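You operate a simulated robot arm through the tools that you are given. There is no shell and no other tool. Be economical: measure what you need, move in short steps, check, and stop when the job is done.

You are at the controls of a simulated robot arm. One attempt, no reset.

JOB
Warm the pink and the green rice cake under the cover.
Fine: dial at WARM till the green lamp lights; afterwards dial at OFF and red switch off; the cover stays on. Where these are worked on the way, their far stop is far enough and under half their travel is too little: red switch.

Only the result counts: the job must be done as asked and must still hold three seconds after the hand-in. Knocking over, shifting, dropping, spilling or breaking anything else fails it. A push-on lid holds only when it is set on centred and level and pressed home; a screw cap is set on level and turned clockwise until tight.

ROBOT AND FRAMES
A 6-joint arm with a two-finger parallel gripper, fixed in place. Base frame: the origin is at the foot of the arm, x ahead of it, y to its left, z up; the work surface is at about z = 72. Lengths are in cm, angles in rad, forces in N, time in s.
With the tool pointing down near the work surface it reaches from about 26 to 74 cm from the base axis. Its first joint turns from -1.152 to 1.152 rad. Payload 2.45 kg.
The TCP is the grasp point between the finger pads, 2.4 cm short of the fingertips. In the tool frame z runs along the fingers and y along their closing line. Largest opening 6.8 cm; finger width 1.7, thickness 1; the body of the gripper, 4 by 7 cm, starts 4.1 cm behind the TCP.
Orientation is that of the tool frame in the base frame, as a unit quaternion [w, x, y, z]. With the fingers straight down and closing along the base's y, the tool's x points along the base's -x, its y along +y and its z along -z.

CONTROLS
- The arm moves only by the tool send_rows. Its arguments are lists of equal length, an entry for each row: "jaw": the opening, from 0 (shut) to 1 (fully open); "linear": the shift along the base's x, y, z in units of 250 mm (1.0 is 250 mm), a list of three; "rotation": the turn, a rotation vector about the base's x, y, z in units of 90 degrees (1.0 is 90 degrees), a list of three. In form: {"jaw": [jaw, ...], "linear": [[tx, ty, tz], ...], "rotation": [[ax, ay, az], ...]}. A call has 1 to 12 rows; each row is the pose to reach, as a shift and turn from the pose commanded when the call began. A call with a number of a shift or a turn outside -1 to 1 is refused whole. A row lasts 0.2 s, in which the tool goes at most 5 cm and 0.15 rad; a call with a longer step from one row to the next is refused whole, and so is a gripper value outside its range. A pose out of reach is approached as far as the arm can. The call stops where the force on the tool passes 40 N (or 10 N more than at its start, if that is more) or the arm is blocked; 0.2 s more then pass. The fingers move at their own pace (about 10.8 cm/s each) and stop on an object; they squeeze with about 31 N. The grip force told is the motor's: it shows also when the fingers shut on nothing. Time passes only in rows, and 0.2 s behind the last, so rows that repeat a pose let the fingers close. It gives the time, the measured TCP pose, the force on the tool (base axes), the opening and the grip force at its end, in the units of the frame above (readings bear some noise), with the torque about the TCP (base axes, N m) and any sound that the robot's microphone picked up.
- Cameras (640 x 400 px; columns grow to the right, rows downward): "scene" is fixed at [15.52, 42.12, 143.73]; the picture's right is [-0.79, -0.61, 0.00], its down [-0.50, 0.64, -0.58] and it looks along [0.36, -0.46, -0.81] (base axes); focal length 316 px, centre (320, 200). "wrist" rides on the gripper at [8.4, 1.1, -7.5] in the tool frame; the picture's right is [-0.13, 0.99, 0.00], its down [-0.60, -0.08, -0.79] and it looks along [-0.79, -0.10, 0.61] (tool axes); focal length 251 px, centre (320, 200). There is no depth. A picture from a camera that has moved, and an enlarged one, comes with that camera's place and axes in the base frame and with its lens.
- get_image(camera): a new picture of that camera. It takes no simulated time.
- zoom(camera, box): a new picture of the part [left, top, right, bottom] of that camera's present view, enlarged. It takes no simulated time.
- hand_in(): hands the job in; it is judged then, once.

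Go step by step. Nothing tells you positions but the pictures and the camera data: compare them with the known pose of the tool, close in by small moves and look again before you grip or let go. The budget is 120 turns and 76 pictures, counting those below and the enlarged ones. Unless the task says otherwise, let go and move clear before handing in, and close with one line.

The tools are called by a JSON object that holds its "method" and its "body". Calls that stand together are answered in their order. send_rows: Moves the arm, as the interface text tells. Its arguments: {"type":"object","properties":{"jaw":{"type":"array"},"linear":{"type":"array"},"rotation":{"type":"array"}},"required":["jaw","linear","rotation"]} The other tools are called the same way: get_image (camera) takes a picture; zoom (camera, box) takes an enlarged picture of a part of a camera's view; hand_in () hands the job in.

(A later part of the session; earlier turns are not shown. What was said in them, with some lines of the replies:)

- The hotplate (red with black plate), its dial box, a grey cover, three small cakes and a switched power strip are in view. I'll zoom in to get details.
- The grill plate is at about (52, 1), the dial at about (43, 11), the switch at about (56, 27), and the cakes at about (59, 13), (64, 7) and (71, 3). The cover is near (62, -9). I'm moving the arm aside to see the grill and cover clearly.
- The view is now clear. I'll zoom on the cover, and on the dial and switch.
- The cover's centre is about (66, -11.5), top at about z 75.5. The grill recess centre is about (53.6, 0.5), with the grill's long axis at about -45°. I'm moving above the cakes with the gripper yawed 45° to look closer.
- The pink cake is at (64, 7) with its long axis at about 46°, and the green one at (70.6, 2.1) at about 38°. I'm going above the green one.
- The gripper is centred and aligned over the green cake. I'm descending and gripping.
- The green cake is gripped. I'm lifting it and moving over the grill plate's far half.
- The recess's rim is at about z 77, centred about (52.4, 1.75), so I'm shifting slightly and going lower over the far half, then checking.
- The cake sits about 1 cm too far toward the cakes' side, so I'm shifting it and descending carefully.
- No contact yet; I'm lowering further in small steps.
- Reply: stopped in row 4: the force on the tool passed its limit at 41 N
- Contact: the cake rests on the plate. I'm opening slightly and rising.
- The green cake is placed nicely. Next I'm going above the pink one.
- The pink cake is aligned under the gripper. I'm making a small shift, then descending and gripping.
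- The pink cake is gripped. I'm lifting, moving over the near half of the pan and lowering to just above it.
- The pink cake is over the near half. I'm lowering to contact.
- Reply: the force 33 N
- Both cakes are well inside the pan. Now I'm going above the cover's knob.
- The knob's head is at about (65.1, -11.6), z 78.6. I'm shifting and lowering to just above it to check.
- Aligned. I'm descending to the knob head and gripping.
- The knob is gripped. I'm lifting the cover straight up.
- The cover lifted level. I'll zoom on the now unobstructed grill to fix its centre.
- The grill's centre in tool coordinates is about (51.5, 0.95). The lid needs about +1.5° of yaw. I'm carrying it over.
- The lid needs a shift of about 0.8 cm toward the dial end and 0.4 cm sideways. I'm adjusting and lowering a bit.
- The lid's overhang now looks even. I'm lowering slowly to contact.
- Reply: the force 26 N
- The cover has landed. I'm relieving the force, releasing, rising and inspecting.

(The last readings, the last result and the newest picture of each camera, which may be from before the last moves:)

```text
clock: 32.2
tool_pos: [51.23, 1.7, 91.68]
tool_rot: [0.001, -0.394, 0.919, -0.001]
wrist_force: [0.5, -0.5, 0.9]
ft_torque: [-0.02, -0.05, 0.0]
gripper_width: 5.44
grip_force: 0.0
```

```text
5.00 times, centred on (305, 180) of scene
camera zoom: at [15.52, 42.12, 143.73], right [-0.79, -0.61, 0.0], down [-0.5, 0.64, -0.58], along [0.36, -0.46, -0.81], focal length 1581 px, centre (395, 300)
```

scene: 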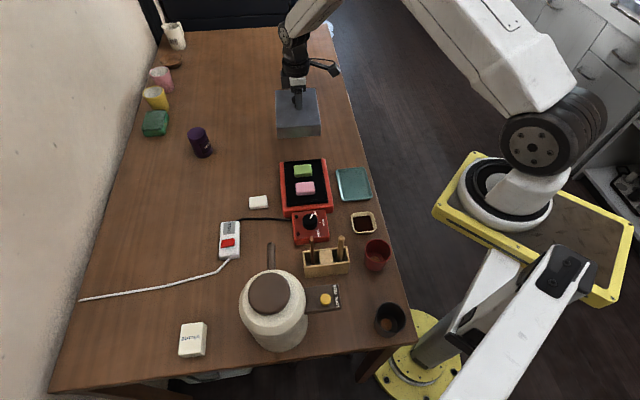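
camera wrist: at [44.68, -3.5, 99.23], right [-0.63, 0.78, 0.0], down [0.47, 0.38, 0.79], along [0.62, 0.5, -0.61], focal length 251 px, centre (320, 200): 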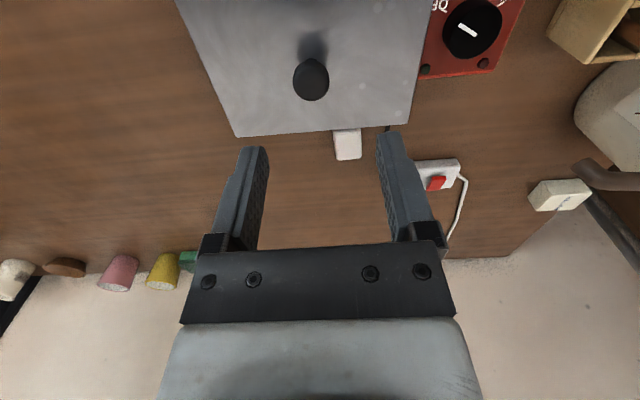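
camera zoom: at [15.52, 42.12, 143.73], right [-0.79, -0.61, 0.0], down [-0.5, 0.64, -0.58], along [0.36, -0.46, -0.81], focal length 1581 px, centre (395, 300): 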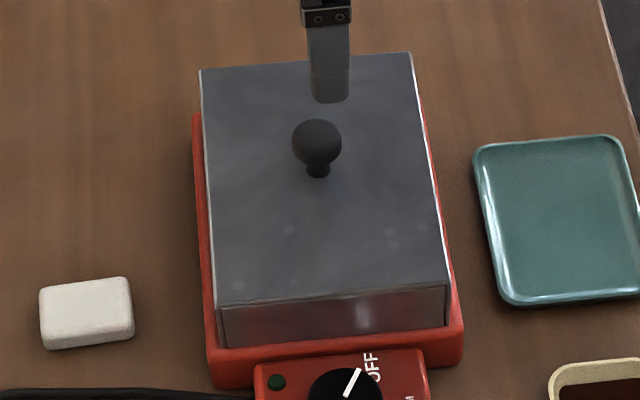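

The cover looks level and centred; I'll zoom to confirm its seat.

{"method": "zoom", "body": {"camera": "scene", "box": [280, 175, 335, 215]}}

{"method": "zoom", "body": {"camera": "wrist", "box": [180, 0, 500, 200]}}

```text
10.00 times, centred on (308, 195) of scene
camera zoom: at [15.52, 42.12, 143.73], right [-0.79, -0.61, 0.0], down [-0.5, 0.64, -0.58], along [0.36, -0.46, -0.81], focal length 3163 px, centre (445, 250)
```

zoom: 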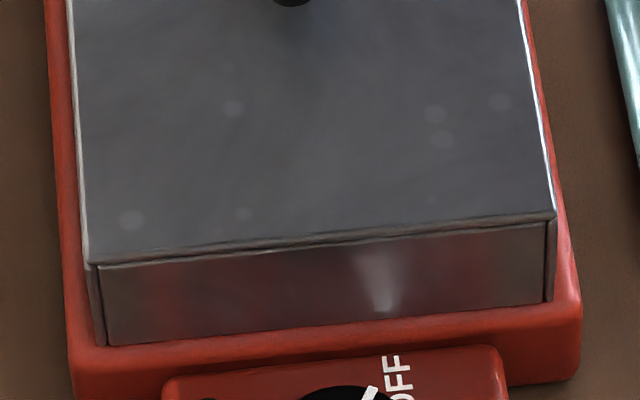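

```text
2.00 times, centred on (340, 100) of wrist
camera zoom: at [44.68, -3.5, 99.23], right [-0.63, 0.78, 0.0], down [0.47, 0.38, 0.79], along [0.62, 0.5, -0.61], focal length 503 px, centre (280, 400)
```

zoom: 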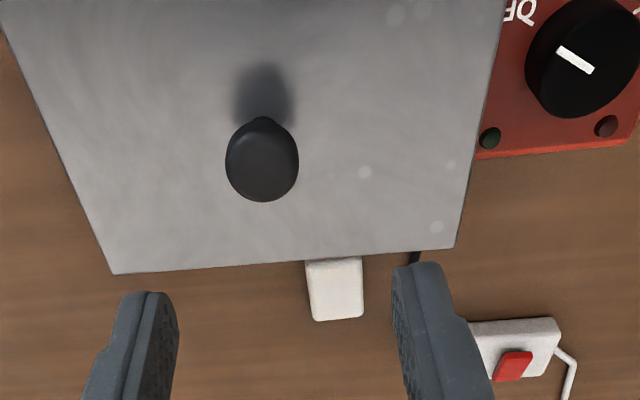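

The cover sits flush. Next I'm going above the red switch to inspect it.

{"method": "send_rows", "body": {"jaw": [0.6, 0.4, 0.2, 0, 0, 0], "linear": [[0.03, 0.18, 0], [0.06, 0.36, 0], [0.09, 0.54, 0], [0.11, 0.72, 0], [0.14, 0.9, -0.05], [0.16, 0.98, -0.15]], "rotation": [[0, 0, 0], [0, 0, 0], [0, 0, 0], [0, 0, 0], [0, 0, 0], [0, 0, 0]]}}

{"method": "get_image", "body": {"camera": "wrist"}}

{"method": "zoom", "body": {"camera": "scene", "box": [205, 210, 265, 270]}}

```text
clock: 33.6
tool_pos: [55.21, 26.01, 87.94]
tool_rot: [0.001, -0.394, 0.919, -0.001]
wrist_force: [-0.1, 0.3, 0.5]
ft_torque: [0.0, 0.01, -0.01]
gripper_width: 0.0
grip_force: 23.7
```

```text
32 pictures are left
camera wrist: at [48.55, 20.98, 95.4], right [-0.63, 0.78, 0.0], down [0.47, 0.38, 0.79], along [0.62, 0.5, -0.61], focal length 251 px, centre (320, 200)
```

wrist: 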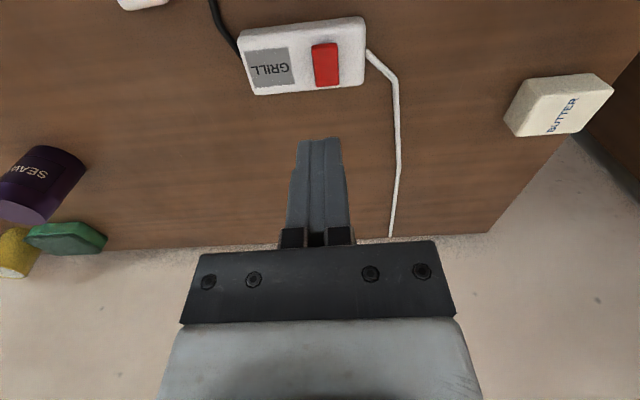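

```text
6.67 times, centred on (235, 240) of scene
camera zoom: at [15.52, 42.12, 143.73], right [-0.79, -0.61, 0.0], down [-0.5, 0.64, -0.58], along [0.36, -0.46, -0.81], focal length 2108 px, centre (887, -67)
```

zoom: 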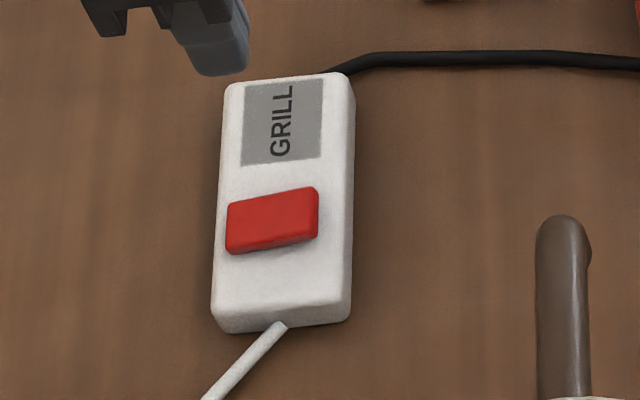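

{"method": "zoom", "body": {"camera": "wrist", "box": [225, 10, 385, 110]}}

```text
4.00 times, centred on (305, 60) of wrist
camera zoom: at [48.55, 20.98, 95.4], right [-0.63, 0.78, 0.0], down [0.47, 0.38, 0.79], along [0.62, 0.5, -0.61], focal length 1006 px, centre (380, 760)
```

zoom: 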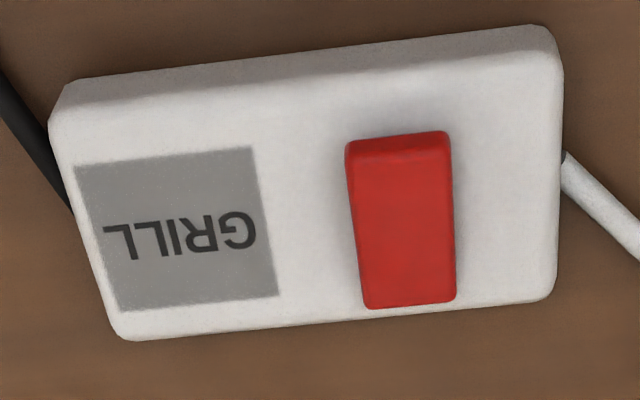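

The rocker's base-side end is raised, near (54.4, 26.0). I'm moving above it with the fingers shut.

{"method": "send_rows", "body": {"jaw": [0, 0, 0], "linear": [[-0.029, -0.008, -0.1], [-0.029, -0.008, -0.2], [-0.029, -0.008, -0.27]], "rotation": [[0, 0, 0], [0, 0, 0], [0, 0, 0]]}}

{"method": "zoom", "body": {"camera": "wrist", "box": [220, 40, 420, 165]}}

{"method": "zoom", "body": {"camera": "scene", "box": [205, 210, 265, 270]}}

```text
clock: 34.4
tool_pos: [54.65, 25.81, 81.11]
tool_rot: [0.003, -0.395, 0.919, -0.001]
wrist_force: [-0.9, 0.2, -0.1]
ft_torque: [0.0, 0.01, 0.02]
gripper_width: 0.02
grip_force: 23.6
```

```text
3.20 times, centred on (320, 102) of wrist
camera zoom: at [47.96, 20.63, 88.65], right [-0.63, 0.78, 0.0], down [0.47, 0.38, 0.79], along [0.62, 0.5, -0.61], focal length 805 px, centre (320, 512)
```

zoom: 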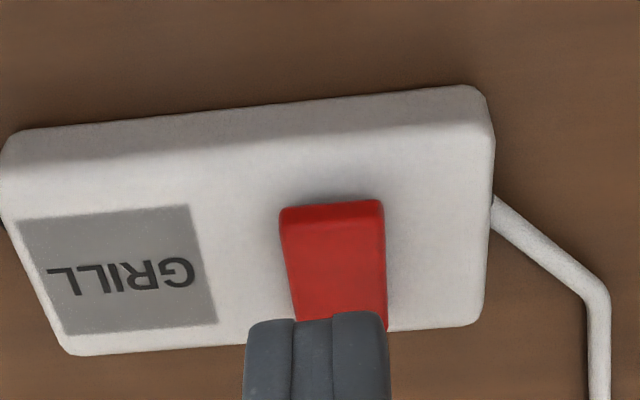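

```text
6.67 times, centred on (235, 240) of scene
camera zoom: at [15.52, 42.12, 143.73], right [-0.79, -0.61, 0.0], down [-0.5, 0.64, -0.58], along [0.36, -0.46, -0.81], focal length 2108 px, centre (887, -67)
```

zoom: 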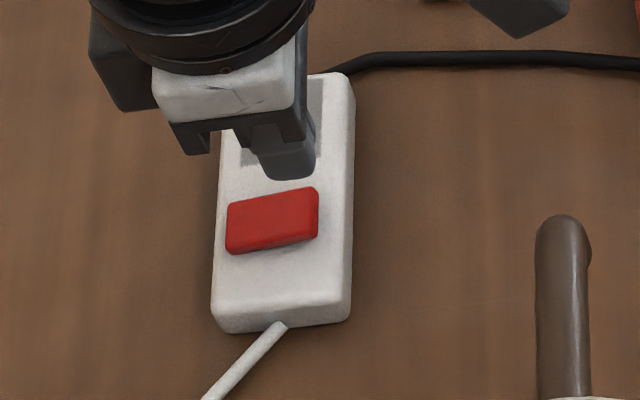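

The finger tip is lined up just inside the raised end. I'm pressing down.

{"method": "send_rows", "body": {"jaw": [0, 0, 0, 0, 0, 0, 0], "linear": [[-0.008, -0.001, -0.06], [-0.008, -0.001, -0.1], [-0.008, -0.001, -0.12], [-0.008, -0.001, -0.135], [-0.008, -0.001, -0.145], [-0.008, -0.001, -0.155], [-0.008, -0.001, -0.163]], "rotation": [[0, 0, 0], [0, 0, 0], [0, 0, 0], [0, 0, 0], [0, 0, 0], [0, 0, 0], [0, 0, 0]]}}

{"method": "zoom", "body": {"camera": "scene", "box": [205, 210, 265, 270]}}

```text
clock: 36.0
tool_pos: [54.33, 26.06, 77.44]
tool_rot: [0.0, -0.395, 0.919, -0.002]
wrist_force: [-6.0, -2.6, 10.1]
ft_torque: [-0.02, 0.1, -0.03]
gripper_width: 0.0
grip_force: 23.3
stopped in row 7: the force on the tool passed its limit at 46 N (the readings are from after the stop); the commanded pose is now the measured one
```

```text
6.67 times, centred on (235, 240) of scene
camera zoom: at [15.49, 42.1, 143.73], right [-0.79, -0.61, 0.0], down [-0.5, 0.64, -0.58], along [0.36, -0.46, -0.81], focal length 2108 px, centre (887, -67)
```

zoom: 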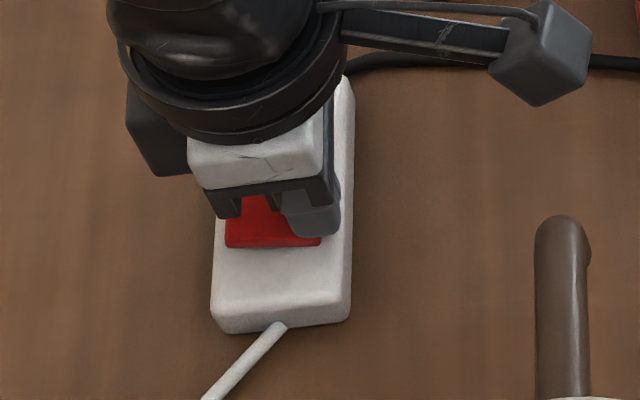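

Stopped on a hard end. I'm raising and checking the rocker and the lamps.

{"method": "send_rows", "body": {"jaw": [0, 0, 0, 0, 0], "linear": [[0, 0, 0.05], [0, 0, 0.2], [0, 0, 0.35], [-0.12, -0.1, 0.45], [-0.2, -0.25, 0.5]], "rotation": [[0, 0, 0], [0, 0, 0], [0, 0, 0], [0, 0, 0], [0, 0, 0]]}}

{"method": "zoom", "body": {"camera": "scene", "box": [205, 195, 345, 275]}}

{"method": "get_image", "body": {"camera": "wrist"}}

```text
clock: 37.2
tool_pos: [49.38, 19.5, 89.97]
tool_rot: [0.0, -0.395, 0.919, -0.001]
wrist_force: [-0.9, -0.4, -0.2]
ft_torque: [0.04, -0.03, 0.04]
gripper_width: 0.01
grip_force: 23.2
```

```text
4.57 times, centred on (275, 235) of scene
camera zoom: at [15.52, 42.12, 143.73], right [-0.79, -0.61, 0.0], down [-0.5, 0.64, -0.58], along [0.36, -0.46, -0.81], focal length 1446 px, centre (526, 40)
```

zoom: 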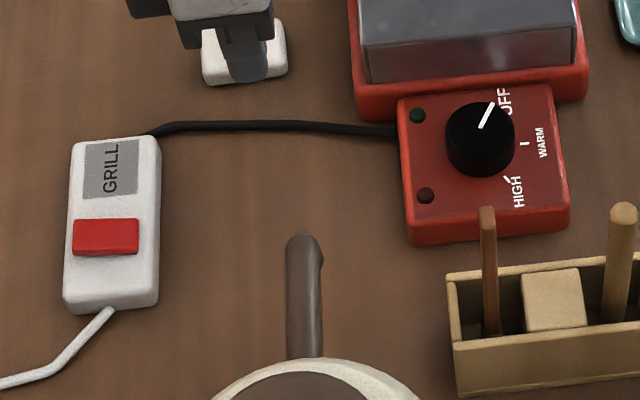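

```text
25 pictures are left
camera wrist: at [42.8, 14.39, 97.56], right [-0.63, 0.78, 0.0], down [0.47, 0.38, 0.79], along [0.62, 0.5, -0.61], focal length 251 px, centre (320, 200)
```

wrist: 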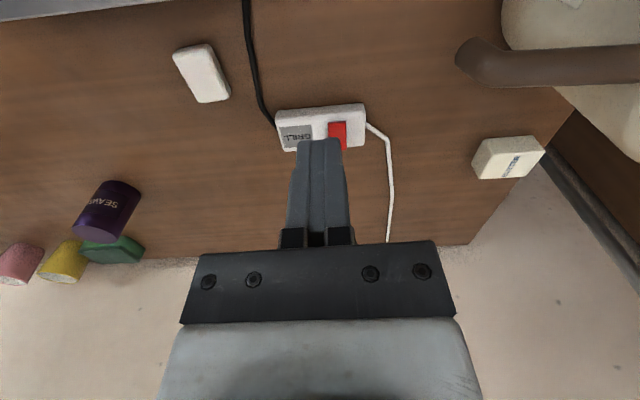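

{"method": "zoom", "body": {"camera": "scene", "box": [205, 210, 265, 270]}}

```text
6.67 times, centred on (235, 240) of scene
camera zoom: at [15.52, 42.12, 143.73], right [-0.79, -0.61, 0.0], down [-0.5, 0.64, -0.58], along [0.36, -0.46, -0.81], focal length 2108 px, centre (887, -67)
```

zoom: 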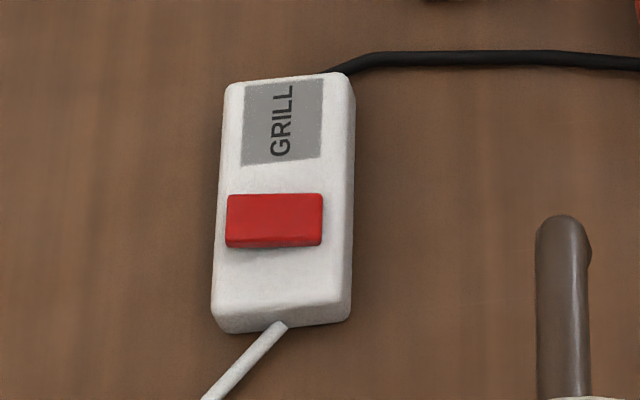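

The switch is tipped over to its other side. Next is the dial at about (42.8, 10.3), where WARM is about 60° clockwise from OFF. I'm hovering above it with yaw about 58° so that the camera boom stays clear of the utensils.

{"method": "send_rows", "body": {"jaw": [0.2, 0.5, 0.65, 0.65], "linear": [[-0.07, -0.09, 0], [-0.15, -0.2, 0], [-0.22, -0.3, 0], [-0.266, -0.368, -0.06]], "rotation": [[0, 0, 0.03], [0, 0, 0.06], [0, 0, 0.1], [0, 0, 0.128]]}}

{"method": "get_image", "body": {"camera": "wrist"}}

{"method": "get_image", "body": {"camera": "scene"}}

```text
clock: 38.2
tool_pos: [42.66, 10.34, 88.19]
tool_rot: [0.0, -0.485, 0.874, 0.0]
wrist_force: [0.3, 0.3, -0.8]
ft_torque: [0.0, 0.02, 0.0]
gripper_width: 4.39
grip_force: 0.1
```

```text
23 pictures are left
camera wrist: at [37.22, 4.07, 95.72], right [-0.77, 0.63, 0.0], down [0.38, 0.47, 0.79], along [0.5, 0.61, -0.61], focal length 251 px, centre (320, 200)
```

wrist: 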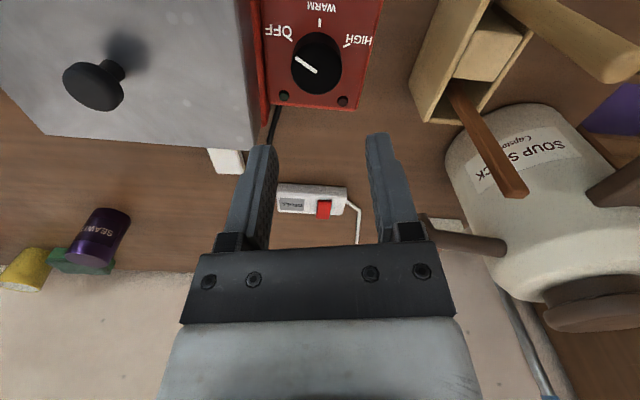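

```text
22 pictures are left
```

scene: 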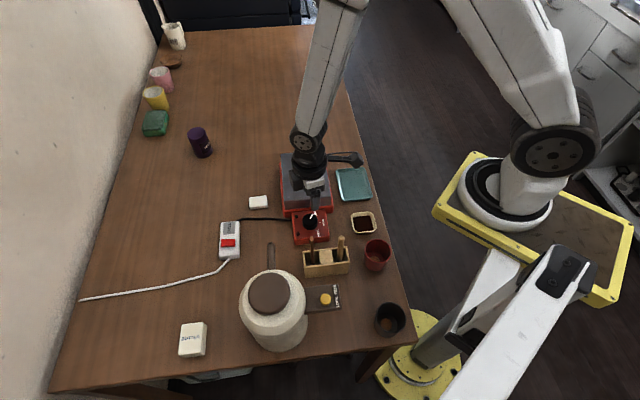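

The dial is right under the gripper. I'm descending around it, watching for contact.

{"method": "send_rows", "body": {"jaw": [0.7, 0.7, 0.7, 0.7, 0.7], "linear": [[0.008, -0.007, -0.12], [0.008, -0.007, -0.24], [0.008, -0.007, -0.32], [0.008, -0.007, -0.37], [0.008, -0.007, -0.4]], "rotation": [[0, 0, 0], [0, 0, 0], [0, 0, 0], [0, 0, 0], [0, 0, 0]]}}

{"method": "get_image", "body": {"camera": "wrist"}}

{"method": "zoom", "body": {"camera": "scene", "box": [270, 180, 350, 260]}}

```text
clock: 39.4
tool_pos: [42.91, 10.41, 78.18]
tool_rot: [0.002, -0.485, 0.875, 0.0]
wrist_force: [-0.1, -0.2, 0.6]
ft_torque: [0.01, -0.03, -0.02]
gripper_width: 4.74
grip_force: 0.0
```

```text
21 pictures are left
camera wrist: at [37.44, 3.99, 85.71], right [-0.77, 0.63, 0.0], down [0.38, 0.47, 0.79], along [0.5, 0.61, -0.61], focal length 251 px, centre (320, 200)
```

wrist: 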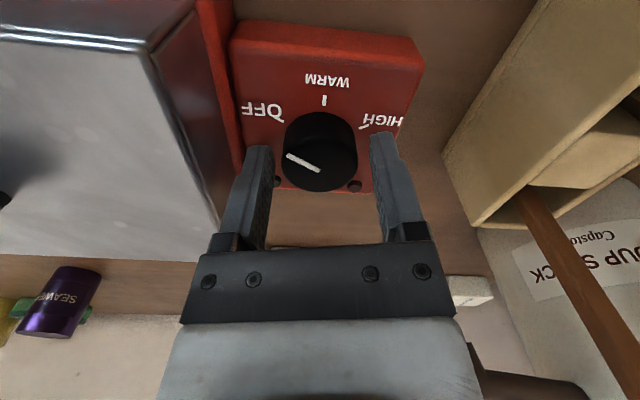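

```text
5.00 times, centred on (310, 220) of scene
camera zoom: at [15.52, 42.12, 143.73], right [-0.79, -0.61, 0.0], down [-0.5, 0.64, -0.58], along [0.36, -0.46, -0.81], focal length 1581 px, centre (370, 100)
```

zoom: 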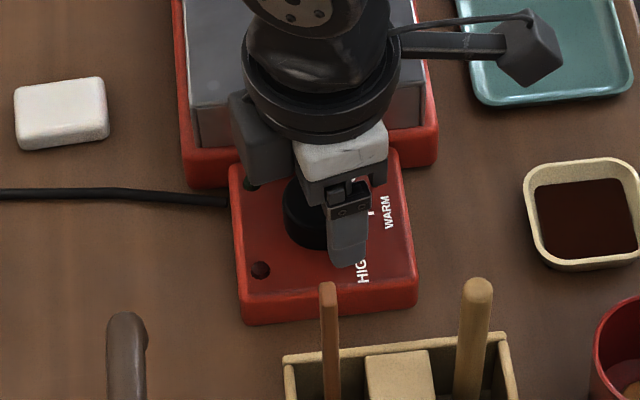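

The dial top is at about z 76.5. I'm going 0.6 cm lower, then gripping it.

{"method": "send_rows", "body": {"jaw": [0.7, 0.7, 0.7, 0.4, 0.4, 0.4], "linear": [[0, 0, -0.01], [0, 0, -0.018], [0, 0, -0.026], [0, 0, -0.026], [0, 0, -0.026], [0, 0, -0.026]], "rotation": [[0, 0, 0], [0, 0, 0], [0, 0, 0], [0, 0, 0], [0, 0, 0], [0, 0, 0]]}}

{"method": "get_image", "body": {"camera": "wrist"}}

```text
clock: 40.8
tool_pos: [43.03, 10.32, 77.61]
tool_rot: [0.001, -0.485, 0.875, 0.0]
wrist_force: [1.8, -3.1, 1.3]
ft_torque: [-0.17, 0.09, -0.12]
gripper_width: 3.71
grip_force: 44.9
```

```text
19 pictures are left
camera wrist: at [37.48, 3.93, 85.17], right [-0.77, 0.63, 0.0], down [0.38, 0.47, 0.79], along [0.51, 0.61, -0.61], focal length 251 px, centre (320, 200)
```

wrist: 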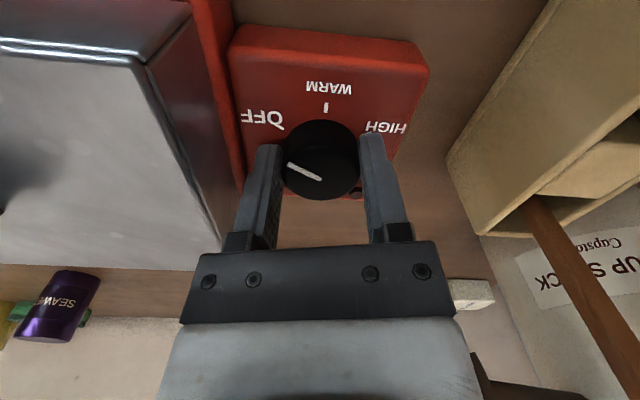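

Gripped. I'm turning 60° clockwise to WARM.

{"method": "send_rows", "body": {"jaw": [0.4, 0.4, 0.4, 0.4, 0.4, 0.4, 0.4, 0.4, 0.4], "linear": [[0, 0, 0], [0, 0, 0], [0, 0, 0], [0, 0, 0], [0, 0, 0], [0, 0, 0], [0, 0, 0], [0, 0, 0], [0, 0, 0]], "rotation": [[0, 0, -0.08], [0, 0, -0.16], [0, 0, -0.24], [0, 0, -0.32], [0, 0, -0.41], [0, 0, -0.5], [0, 0, -0.58], [0, 0, -0.667], [0, 0, -0.667]]}}

{"method": "get_image", "body": {"camera": "wrist"}}

```text
clock: 42.2
tool_pos: [42.67, 10.45, 77.65]
tool_rot: [-0.001, -0.144, 0.99, -0.001]
wrist_force: [-4.1, 7.6, 3.6]
ft_torque: [0.35, -0.1, -0.01]
gripper_width: 3.72
grip_force: 45.1
stopped in row 6: the force on the tool passed its limit at 43 N (the readings are from after the stop); the commanded pose is now the measured one
```

```text
18 pictures are left
camera wrist: at [34.37, 9.35, 85.18], right [-0.16, 0.99, 0.0], down [0.6, 0.1, 0.79], along [0.78, 0.12, -0.61], focal length 251 px, centre (320, 200)
```

wrist: 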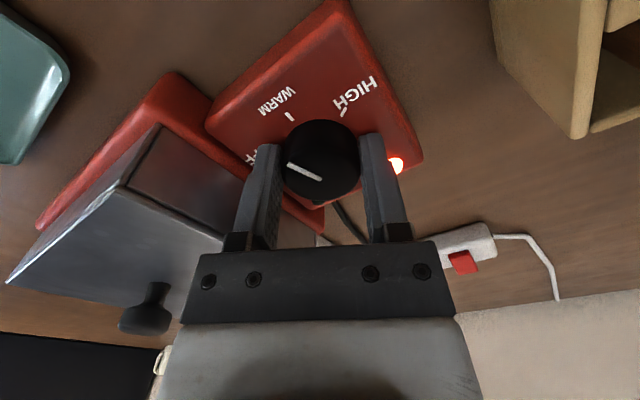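

The red lamp is on, so the grill has power and is heating. The turn stopped at about 41°; I'm continuing the remaining ~19° with a small relief shift.

{"method": "send_rows", "body": {"jaw": [0.4, 0.4, 0.4, 0.4, 0.4], "linear": [[-0.004, 0.006, 0], [-0.005, 0.008, 0], [-0.006, 0.01, 0], [-0.007, 0.011, 0], [-0.007, 0.011, 0]], "rotation": [[0, 0, -0.05], [0, 0, -0.1], [0, 0, -0.15], [0, 0, -0.2], [0, 0, -0.205]]}}

{"method": "get_image", "body": {"camera": "wrist"}}

```text
clock: 43.4
tool_pos: [42.77, 10.72, 77.7]
tool_rot: [0.0, 0.019, 1.0, 0.0]
wrist_force: [16.1, -19.8, -11.8]
ft_torque: [-0.51, -0.15, -0.05]
gripper_width: 3.74
grip_force: 44.9
```

```text
17 pictures are left
camera wrist: at [34.34, 12.22, 85.16], right [0.17, 0.99, 0.0], down [0.6, -0.1, 0.79], along [0.78, -0.13, -0.61], focal length 251 px, centre (320, 200)
```

wrist: 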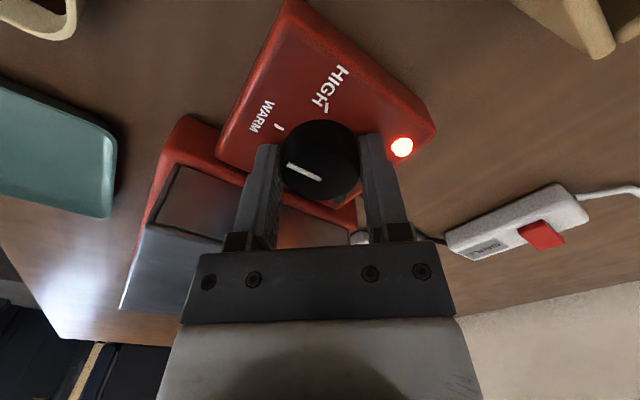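

The pointer now lines up with WARM. I'm releasing, rising and waiting for the green lamp.

{"method": "send_rows", "body": {"jaw": [0.7, 0.7, 0.7, 0.7, 0.7, 0.7, 0.7, 0.7, 0.7], "linear": [[0, 0, 0], [0, 0, 0], [0, 0, 0.03], [0, 0, 0.1], [0, 0, 0.24], [0, 0, 0.4], [0, 0, 0.4], [0, 0, 0.4], [0, 0, 0.4]], "rotation": [[0, 0, 0], [0, 0, 0], [0, 0, 0], [0, 0, 0], [0, 0, 0], [0, 0, 0], [0, 0, 0], [0, 0, 0], [0, 0, 0]]}}

{"method": "zoom", "body": {"camera": "wrist", "box": [240, 0, 400, 100]}}

```text
clock: 45.4
tool_pos: [42.83, 10.62, 87.59]
tool_rot: [0.0, 0.017, 1.0, 0.0]
wrist_force: [-0.2, -0.1, 0.4]
ft_torque: [-0.01, 0.0, 0.0]
gripper_width: 4.74
grip_force: 0.1
```

```text
4.00 times, centred on (320, 50) of wrist
camera zoom: at [34.43, 12.18, 95.18], right [0.16, 0.99, 0.0], down [0.6, -0.1, 0.79], along [0.78, -0.13, -0.61], focal length 1006 px, centre (320, 800)
```

zoom: 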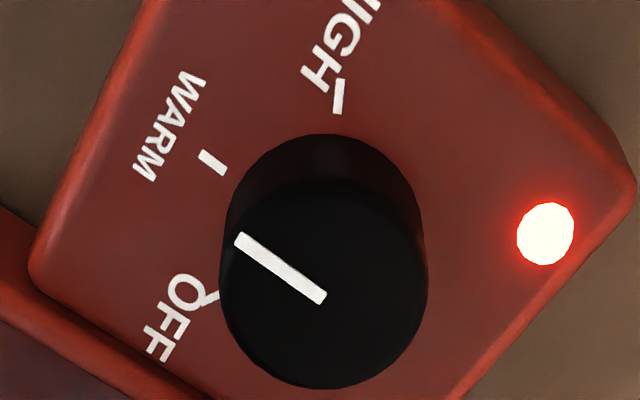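

The pointer is on WARM and the red lamp is lit. I'm waiting for the green lamp.

{"method": "send_rows", "body": {"jaw": [0.7, 0.7, 0.7, 0.7, 0.7, 0.7, 0.7, 0.7, 0.7, 0.7, 0.7, 0.7], "linear": [[0, 0, 0], [0, 0, 0], [0, 0, 0], [0, 0, 0], [0, 0, 0], [0, 0, 0], [0, 0, 0], [0, 0, 0], [0, 0, 0], [0, 0, 0], [0, 0, 0], [0, 0, 0]], "rotation": [[0, 0, 0], [0, 0, 0], [0, 0, 0], [0, 0, 0], [0, 0, 0], [0, 0, 0], [0, 0, 0], [0, 0, 0], [0, 0, 0], [0, 0, 0], [0, 0, 0], [0, 0, 0]]}}

{"method": "send_rows", "body": {"jaw": [0.7, 0.7, 0.7, 0.7, 0.7, 0.7, 0.7, 0.7, 0.7, 0.7, 0.7, 0.7], "linear": [[0, 0, 0], [0, 0, 0], [0, 0, 0], [0, 0, 0], [0, 0, 0], [0, 0, 0], [0, 0, 0], [0, 0, 0], [0, 0, 0], [0, 0, 0], [0, 0, 0], [0, 0, 0]], "rotation": [[0, 0, 0], [0, 0, 0], [0, 0, 0], [0, 0, 0], [0, 0, 0], [0, 0, 0], [0, 0, 0], [0, 0, 0], [0, 0, 0], [0, 0, 0], [0, 0, 0], [0, 0, 0]]}}

{"method": "get_image", "body": {"camera": "wrist"}}

```text
clock: 48.0
tool_pos: [42.96, 10.58, 87.68]
tool_rot: [-0.001, 0.018, 1.0, -0.001]
wrist_force: [0.1, -0.1, 0.3]
ft_torque: [0.0, -0.01, 0.0]
gripper_width: 4.77
grip_force: 0.1
```

```text
clock: 50.6
tool_pos: [42.87, 10.64, 87.67]
tool_rot: [-0.001, 0.018, 1.0, -0.001]
wrist_force: [-0.3, -0.6, -0.5]
ft_torque: [-0.01, 0.01, 0.03]
gripper_width: 4.75
grip_force: 0.1
```

```text
15 pictures are left
camera wrist: at [34.43, 12.18, 95.17], right [0.16, 0.99, 0.0], down [0.6, -0.1, 0.79], along [0.78, -0.13, -0.61], focal length 251 px, centre (320, 200)
```

wrist: 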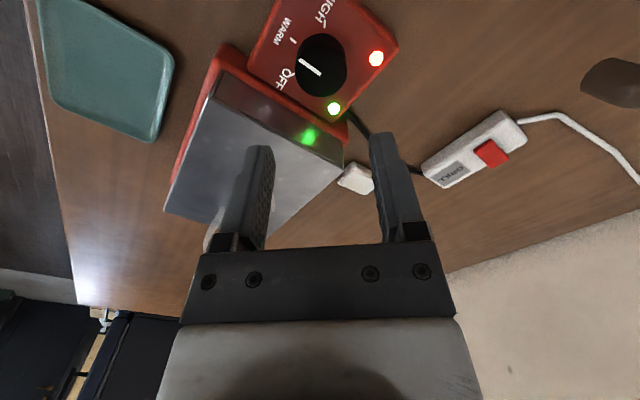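

The green lamp is lit. Now I'm descending to grip the dial and turn it back to OFF.

{"method": "send_rows", "body": {"jaw": [0.7, 0.7, 0.7, 0.7, 0.7, 0.4, 0.4, 0.4], "linear": [[0.006, -0.006, -0.15], [0.006, -0.006, -0.28], [0.006, -0.006, -0.36], [0.006, -0.006, -0.39], [0.006, -0.006, -0.4], [0.006, -0.006, -0.4], [0.006, -0.006, -0.4], [0.006, -0.006, -0.4]], "rotation": [[0, 0, 0], [0, 0, 0], [0, 0, 0], [0, 0, 0], [0, 0, 0], [0, 0, 0], [0, 0, 0], [0, 0, 0]]}}

{"method": "send_rows", "body": {"jaw": [0.4, 0.4, 0.4, 0.4, 0.4, 0.4, 0.4, 0.4, 0.4], "linear": [[0, 0, 0], [0, 0, 0], [0, 0, 0], [0, 0, 0], [0, 0, 0], [0, 0, 0], [0, 0, 0], [0, 0, 0], [0, 0, 0]], "rotation": [[0, 0, 0.08], [0, 0, 0.16], [0, 0, 0.24], [0, 0, 0.32], [0, 0, 0.41], [0, 0, 0.5], [0, 0, 0.58], [0, 0, 0.667], [0, 0, 0.667]]}}

{"method": "get_image", "body": {"camera": "wrist"}}

```text
clock: 52.4
tool_pos: [42.84, 10.59, 77.71]
tool_rot: [0.001, 0.017, 1.0, 0.0]
wrist_force: [-1.9, 25.4, -7.3]
ft_torque: [0.71, -0.1, 0.09]
gripper_width: 3.76
grip_force: 45.1
```

```text
clock: 54.1
tool_pos: [42.98, 10.47, 77.63]
tool_rot: [0.001, -0.459, 0.888, 0.0]
wrist_force: [3.6, -7.6, -3.6]
ft_torque: [-0.51, 0.05, -0.03]
gripper_width: 3.71
grip_force: 45.5
stopped in row 8: the force on the tool passed its limit at 43 N (the readings are from after the stop); the commanded pose is now the measured one
```

```text
14 pictures are left
camera wrist: at [37.17, 4.38, 85.15], right [-0.74, 0.68, 0.0], down [0.41, 0.45, 0.79], along [0.54, 0.58, -0.61], focal length 251 px, centre (320, 200)
```

wrist: 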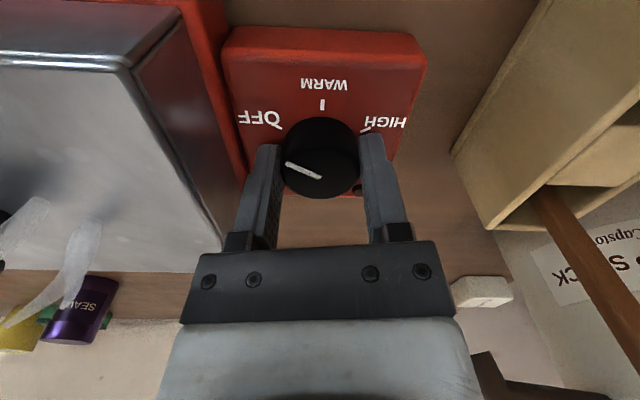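

Nearly at OFF (54.6°, and it started at 58°); I'm turning the last few degrees gently.

{"method": "send_rows", "body": {"jaw": [0.4, 0.4, 0.4], "linear": [[0.003, -0.006, 0], [0.003, -0.006, 0], [0.003, -0.006, 0]], "rotation": [[0, 0, 0.025], [0, 0, 0.045], [0, 0, 0.05]]}}

{"method": "send_rows", "body": {"jaw": [0.68, 0.68, 0.68, 0.68, 0.68, 0.68], "linear": [[0, 0, 0], [0, 0, 0], [0, 0, 0.03], [0, 0, 0.1], [0, 0, 0.24], [0, 0, 0.4]], "rotation": [[0, 0, 0], [0, 0, 0], [0, 0, 0], [0, 0, 0], [0, 0, 0], [0, 0, 0]]}}

{"method": "zoom", "body": {"camera": "wrist", "box": [240, 0, 400, 110]}}

```text
clock: 54.9
tool_pos: [43.01, 10.38, 77.59]
tool_rot: [0.001, -0.495, 0.869, -0.001]
wrist_force: [-7.8, 23.1, -7.9]
ft_torque: [0.73, 0.15, -0.69]
gripper_width: 3.74
grip_force: 44.9
```

```text
clock: 56.3
tool_pos: [43.08, 10.61, 87.55]
tool_rot: [0.0, -0.494, 0.869, -0.002]
wrist_force: [0.0, 0.6, -0.3]
ft_torque: [-0.01, -0.01, -0.01]
gripper_width: 4.63
grip_force: 0.0
```

```text
3.64 times, centred on (320, 55) of wrist
camera zoom: at [37.7, 4.09, 95.16], right [-0.79, 0.62, 0.0], down [0.37, 0.48, 0.79], along [0.49, 0.62, -0.61], focal length 914 px, centre (320, 727)
```

zoom: 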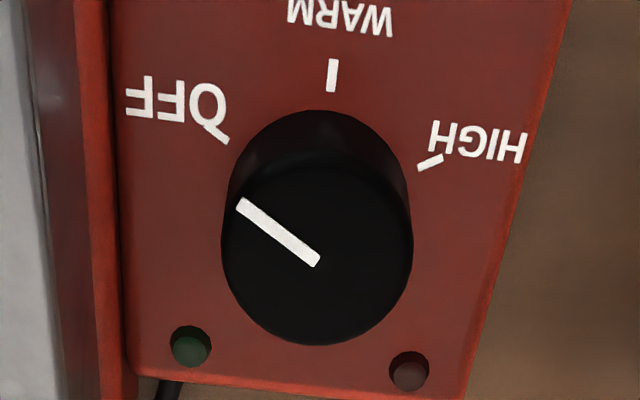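

Both lamps are out and the pointer is at OFF. Now I'm going to the switch's other, now raised, end with the fingers shut.

{"method": "send_rows", "body": {"jaw": [0.5, 0.3, 0, 0, 0, 0, 0], "linear": [[0.09, 0.12, 0], [0.18, 0.24, 0], [0.27, 0.36, 0], [0.36, 0.48, 0], [0.45, 0.6, 0], [0.528, 0.7, -0.05], [0.528, 0.7, -0.2]], "rotation": [[0, 0, -0.02], [0, 0, -0.04], [0, 0, -0.06], [0, 0, -0.08], [0, 0, -0.11], [0, 0, -0.142], [0, 0, -0.142]]}}

{"method": "zoom", "body": {"camera": "wrist", "box": [220, 40, 420, 165]}}

{"method": "zoom", "body": {"camera": "scene", "box": [205, 210, 265, 270]}}

```text
clock: 57.9
tool_pos: [56.4, 27.85, 82.65]
tool_rot: [0.0, -0.395, 0.919, -0.002]
wrist_force: [0.1, 0.7, 0.0]
ft_torque: [0.03, 0.0, 0.01]
gripper_width: 0.0
grip_force: 23.3
```

```text
3.20 times, centred on (320, 102) of wrist
camera zoom: at [49.64, 22.66, 90.24], right [-0.63, 0.78, 0.0], down [0.47, 0.39, 0.79], along [0.62, 0.5, -0.61], focal length 805 px, centre (320, 512)
```

zoom: 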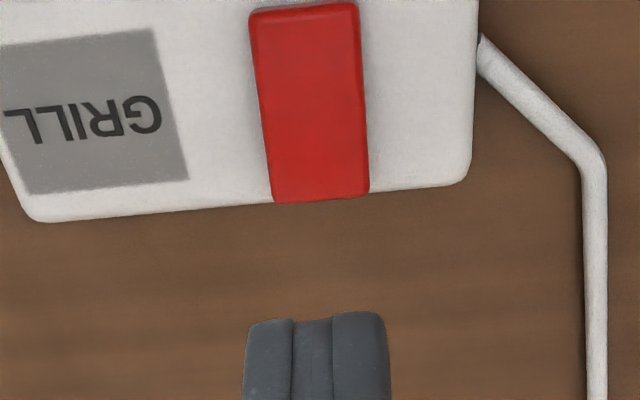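

```text
6.67 times, centred on (235, 240) of scene
camera zoom: at [15.52, 42.12, 143.73], right [-0.79, -0.61, 0.0], down [-0.5, 0.64, -0.58], along [0.36, -0.46, -0.81], focal length 2108 px, centre (887, -67)
```

zoom: 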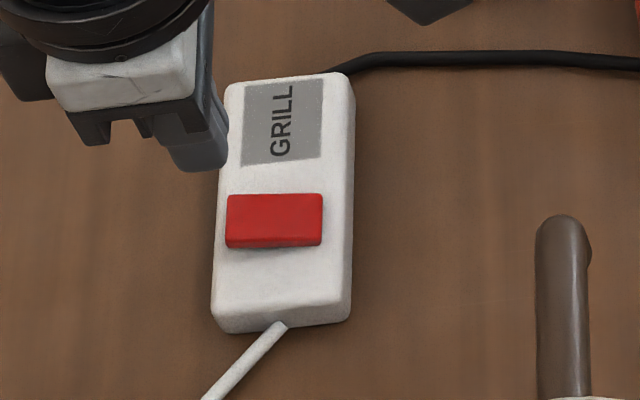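

The tip is aligned just inside the raised end. I'm pressing to switch off.

{"method": "send_rows", "body": {"jaw": [0, 0, 0, 0, 0, 0, 0, 0, 0], "linear": [[-0.005, -0.005, -0.1], [-0.005, -0.005, -0.16], [-0.005, -0.005, -0.175], [-0.005, -0.005, -0.185], [-0.005, -0.005, -0.195], [-0.005, -0.005, -0.203], [-0.005, -0.005, -0.21], [-0.005, -0.005, -0.217], [-0.005, -0.005, -0.224]], "rotation": [[0, 0, 0], [0, 0, 0], [0, 0, 0], [0, 0, 0], [0, 0, 0], [0, 0, 0], [0, 0, 0], [0, 0, 0], [0, 0, 0]]}}

{"method": "send_rows", "body": {"jaw": [0, 0, 0, 0], "linear": [[0, 0, 0.06], [0, 0, 0.2], [0, 0, 0.38], [0.08, 0.06, 0.5]], "rotation": [[0, 0, 0], [0, 0, 0], [0, 0, 0], [0, 0, 0]]}}

{"method": "zoom", "body": {"camera": "scene", "box": [205, 210, 265, 270]}}

```text
clock: 60.0
tool_pos: [56.43, 28.05, 77.43]
tool_rot: [0.005, -0.395, 0.919, -0.001]
wrist_force: [-0.6, 1.2, 1.1]
ft_torque: [-0.01, 0.0, 0.01]
gripper_width: 0.0
grip_force: 23.6
stopped in row 9: the force on the tool passed its limit at 42 N (the readings are from after the stop); the commanded pose is now the measured one
```

```text
clock: 61.0
tool_pos: [58.51, 29.43, 90.0]
tool_rot: [0.004, -0.395, 0.919, -0.001]
wrist_force: [-0.1, 0.3, -0.9]
ft_torque: [-0.03, -0.01, -0.02]
gripper_width: 0.0
grip_force: 24.1
```

```text
6.67 times, centred on (235, 240) of scene
camera zoom: at [15.52, 42.12, 143.73], right [-0.79, -0.61, 0.0], down [-0.5, 0.64, -0.58], along [0.36, -0.46, -0.81], focal length 2108 px, centre (887, -67)
```

zoom: 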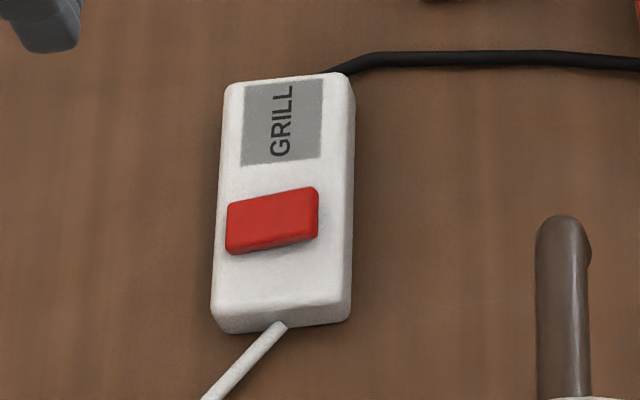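

The switch looks exactly as it did at the start, so it is off. I'll take a final look at the whole scene.

{"method": "zoom", "body": {"camera": "scene", "box": [240, 130, 360, 250]}}

{"method": "get_image", "body": {"camera": "scene"}}

```text
3.33 times, centred on (300, 190) of scene
camera zoom: at [15.52, 42.12, 143.73], right [-0.79, -0.61, 0.0], down [-0.5, 0.64, -0.58], along [0.36, -0.46, -0.81], focal length 1054 px, centre (387, 233)
```

zoom: 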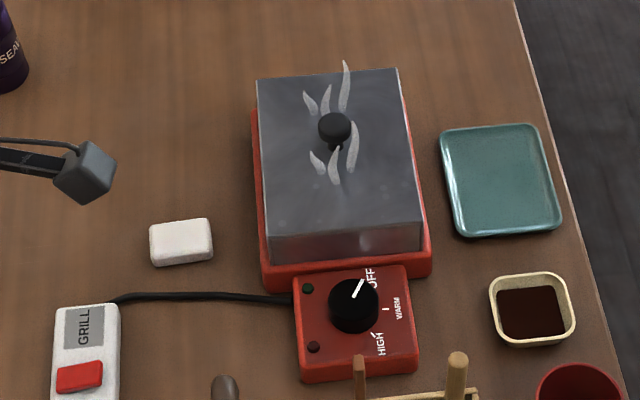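

```text
8 pictures are left
```

scene: 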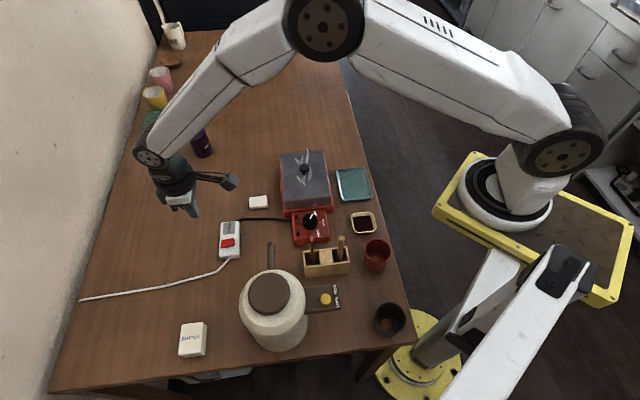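

The dial is at OFF, the lamps are out, the switch is off, the cover is on and steaming, and nothing else has moved. I'm handing in.

{"method": "hand_in", "body": {}}

```text
The job is handed in.
```

The pink and green rice cakes were warmed under the cover until the green lamp lit. The dial is back at OFF, the red switch is off, and the cover is still on.
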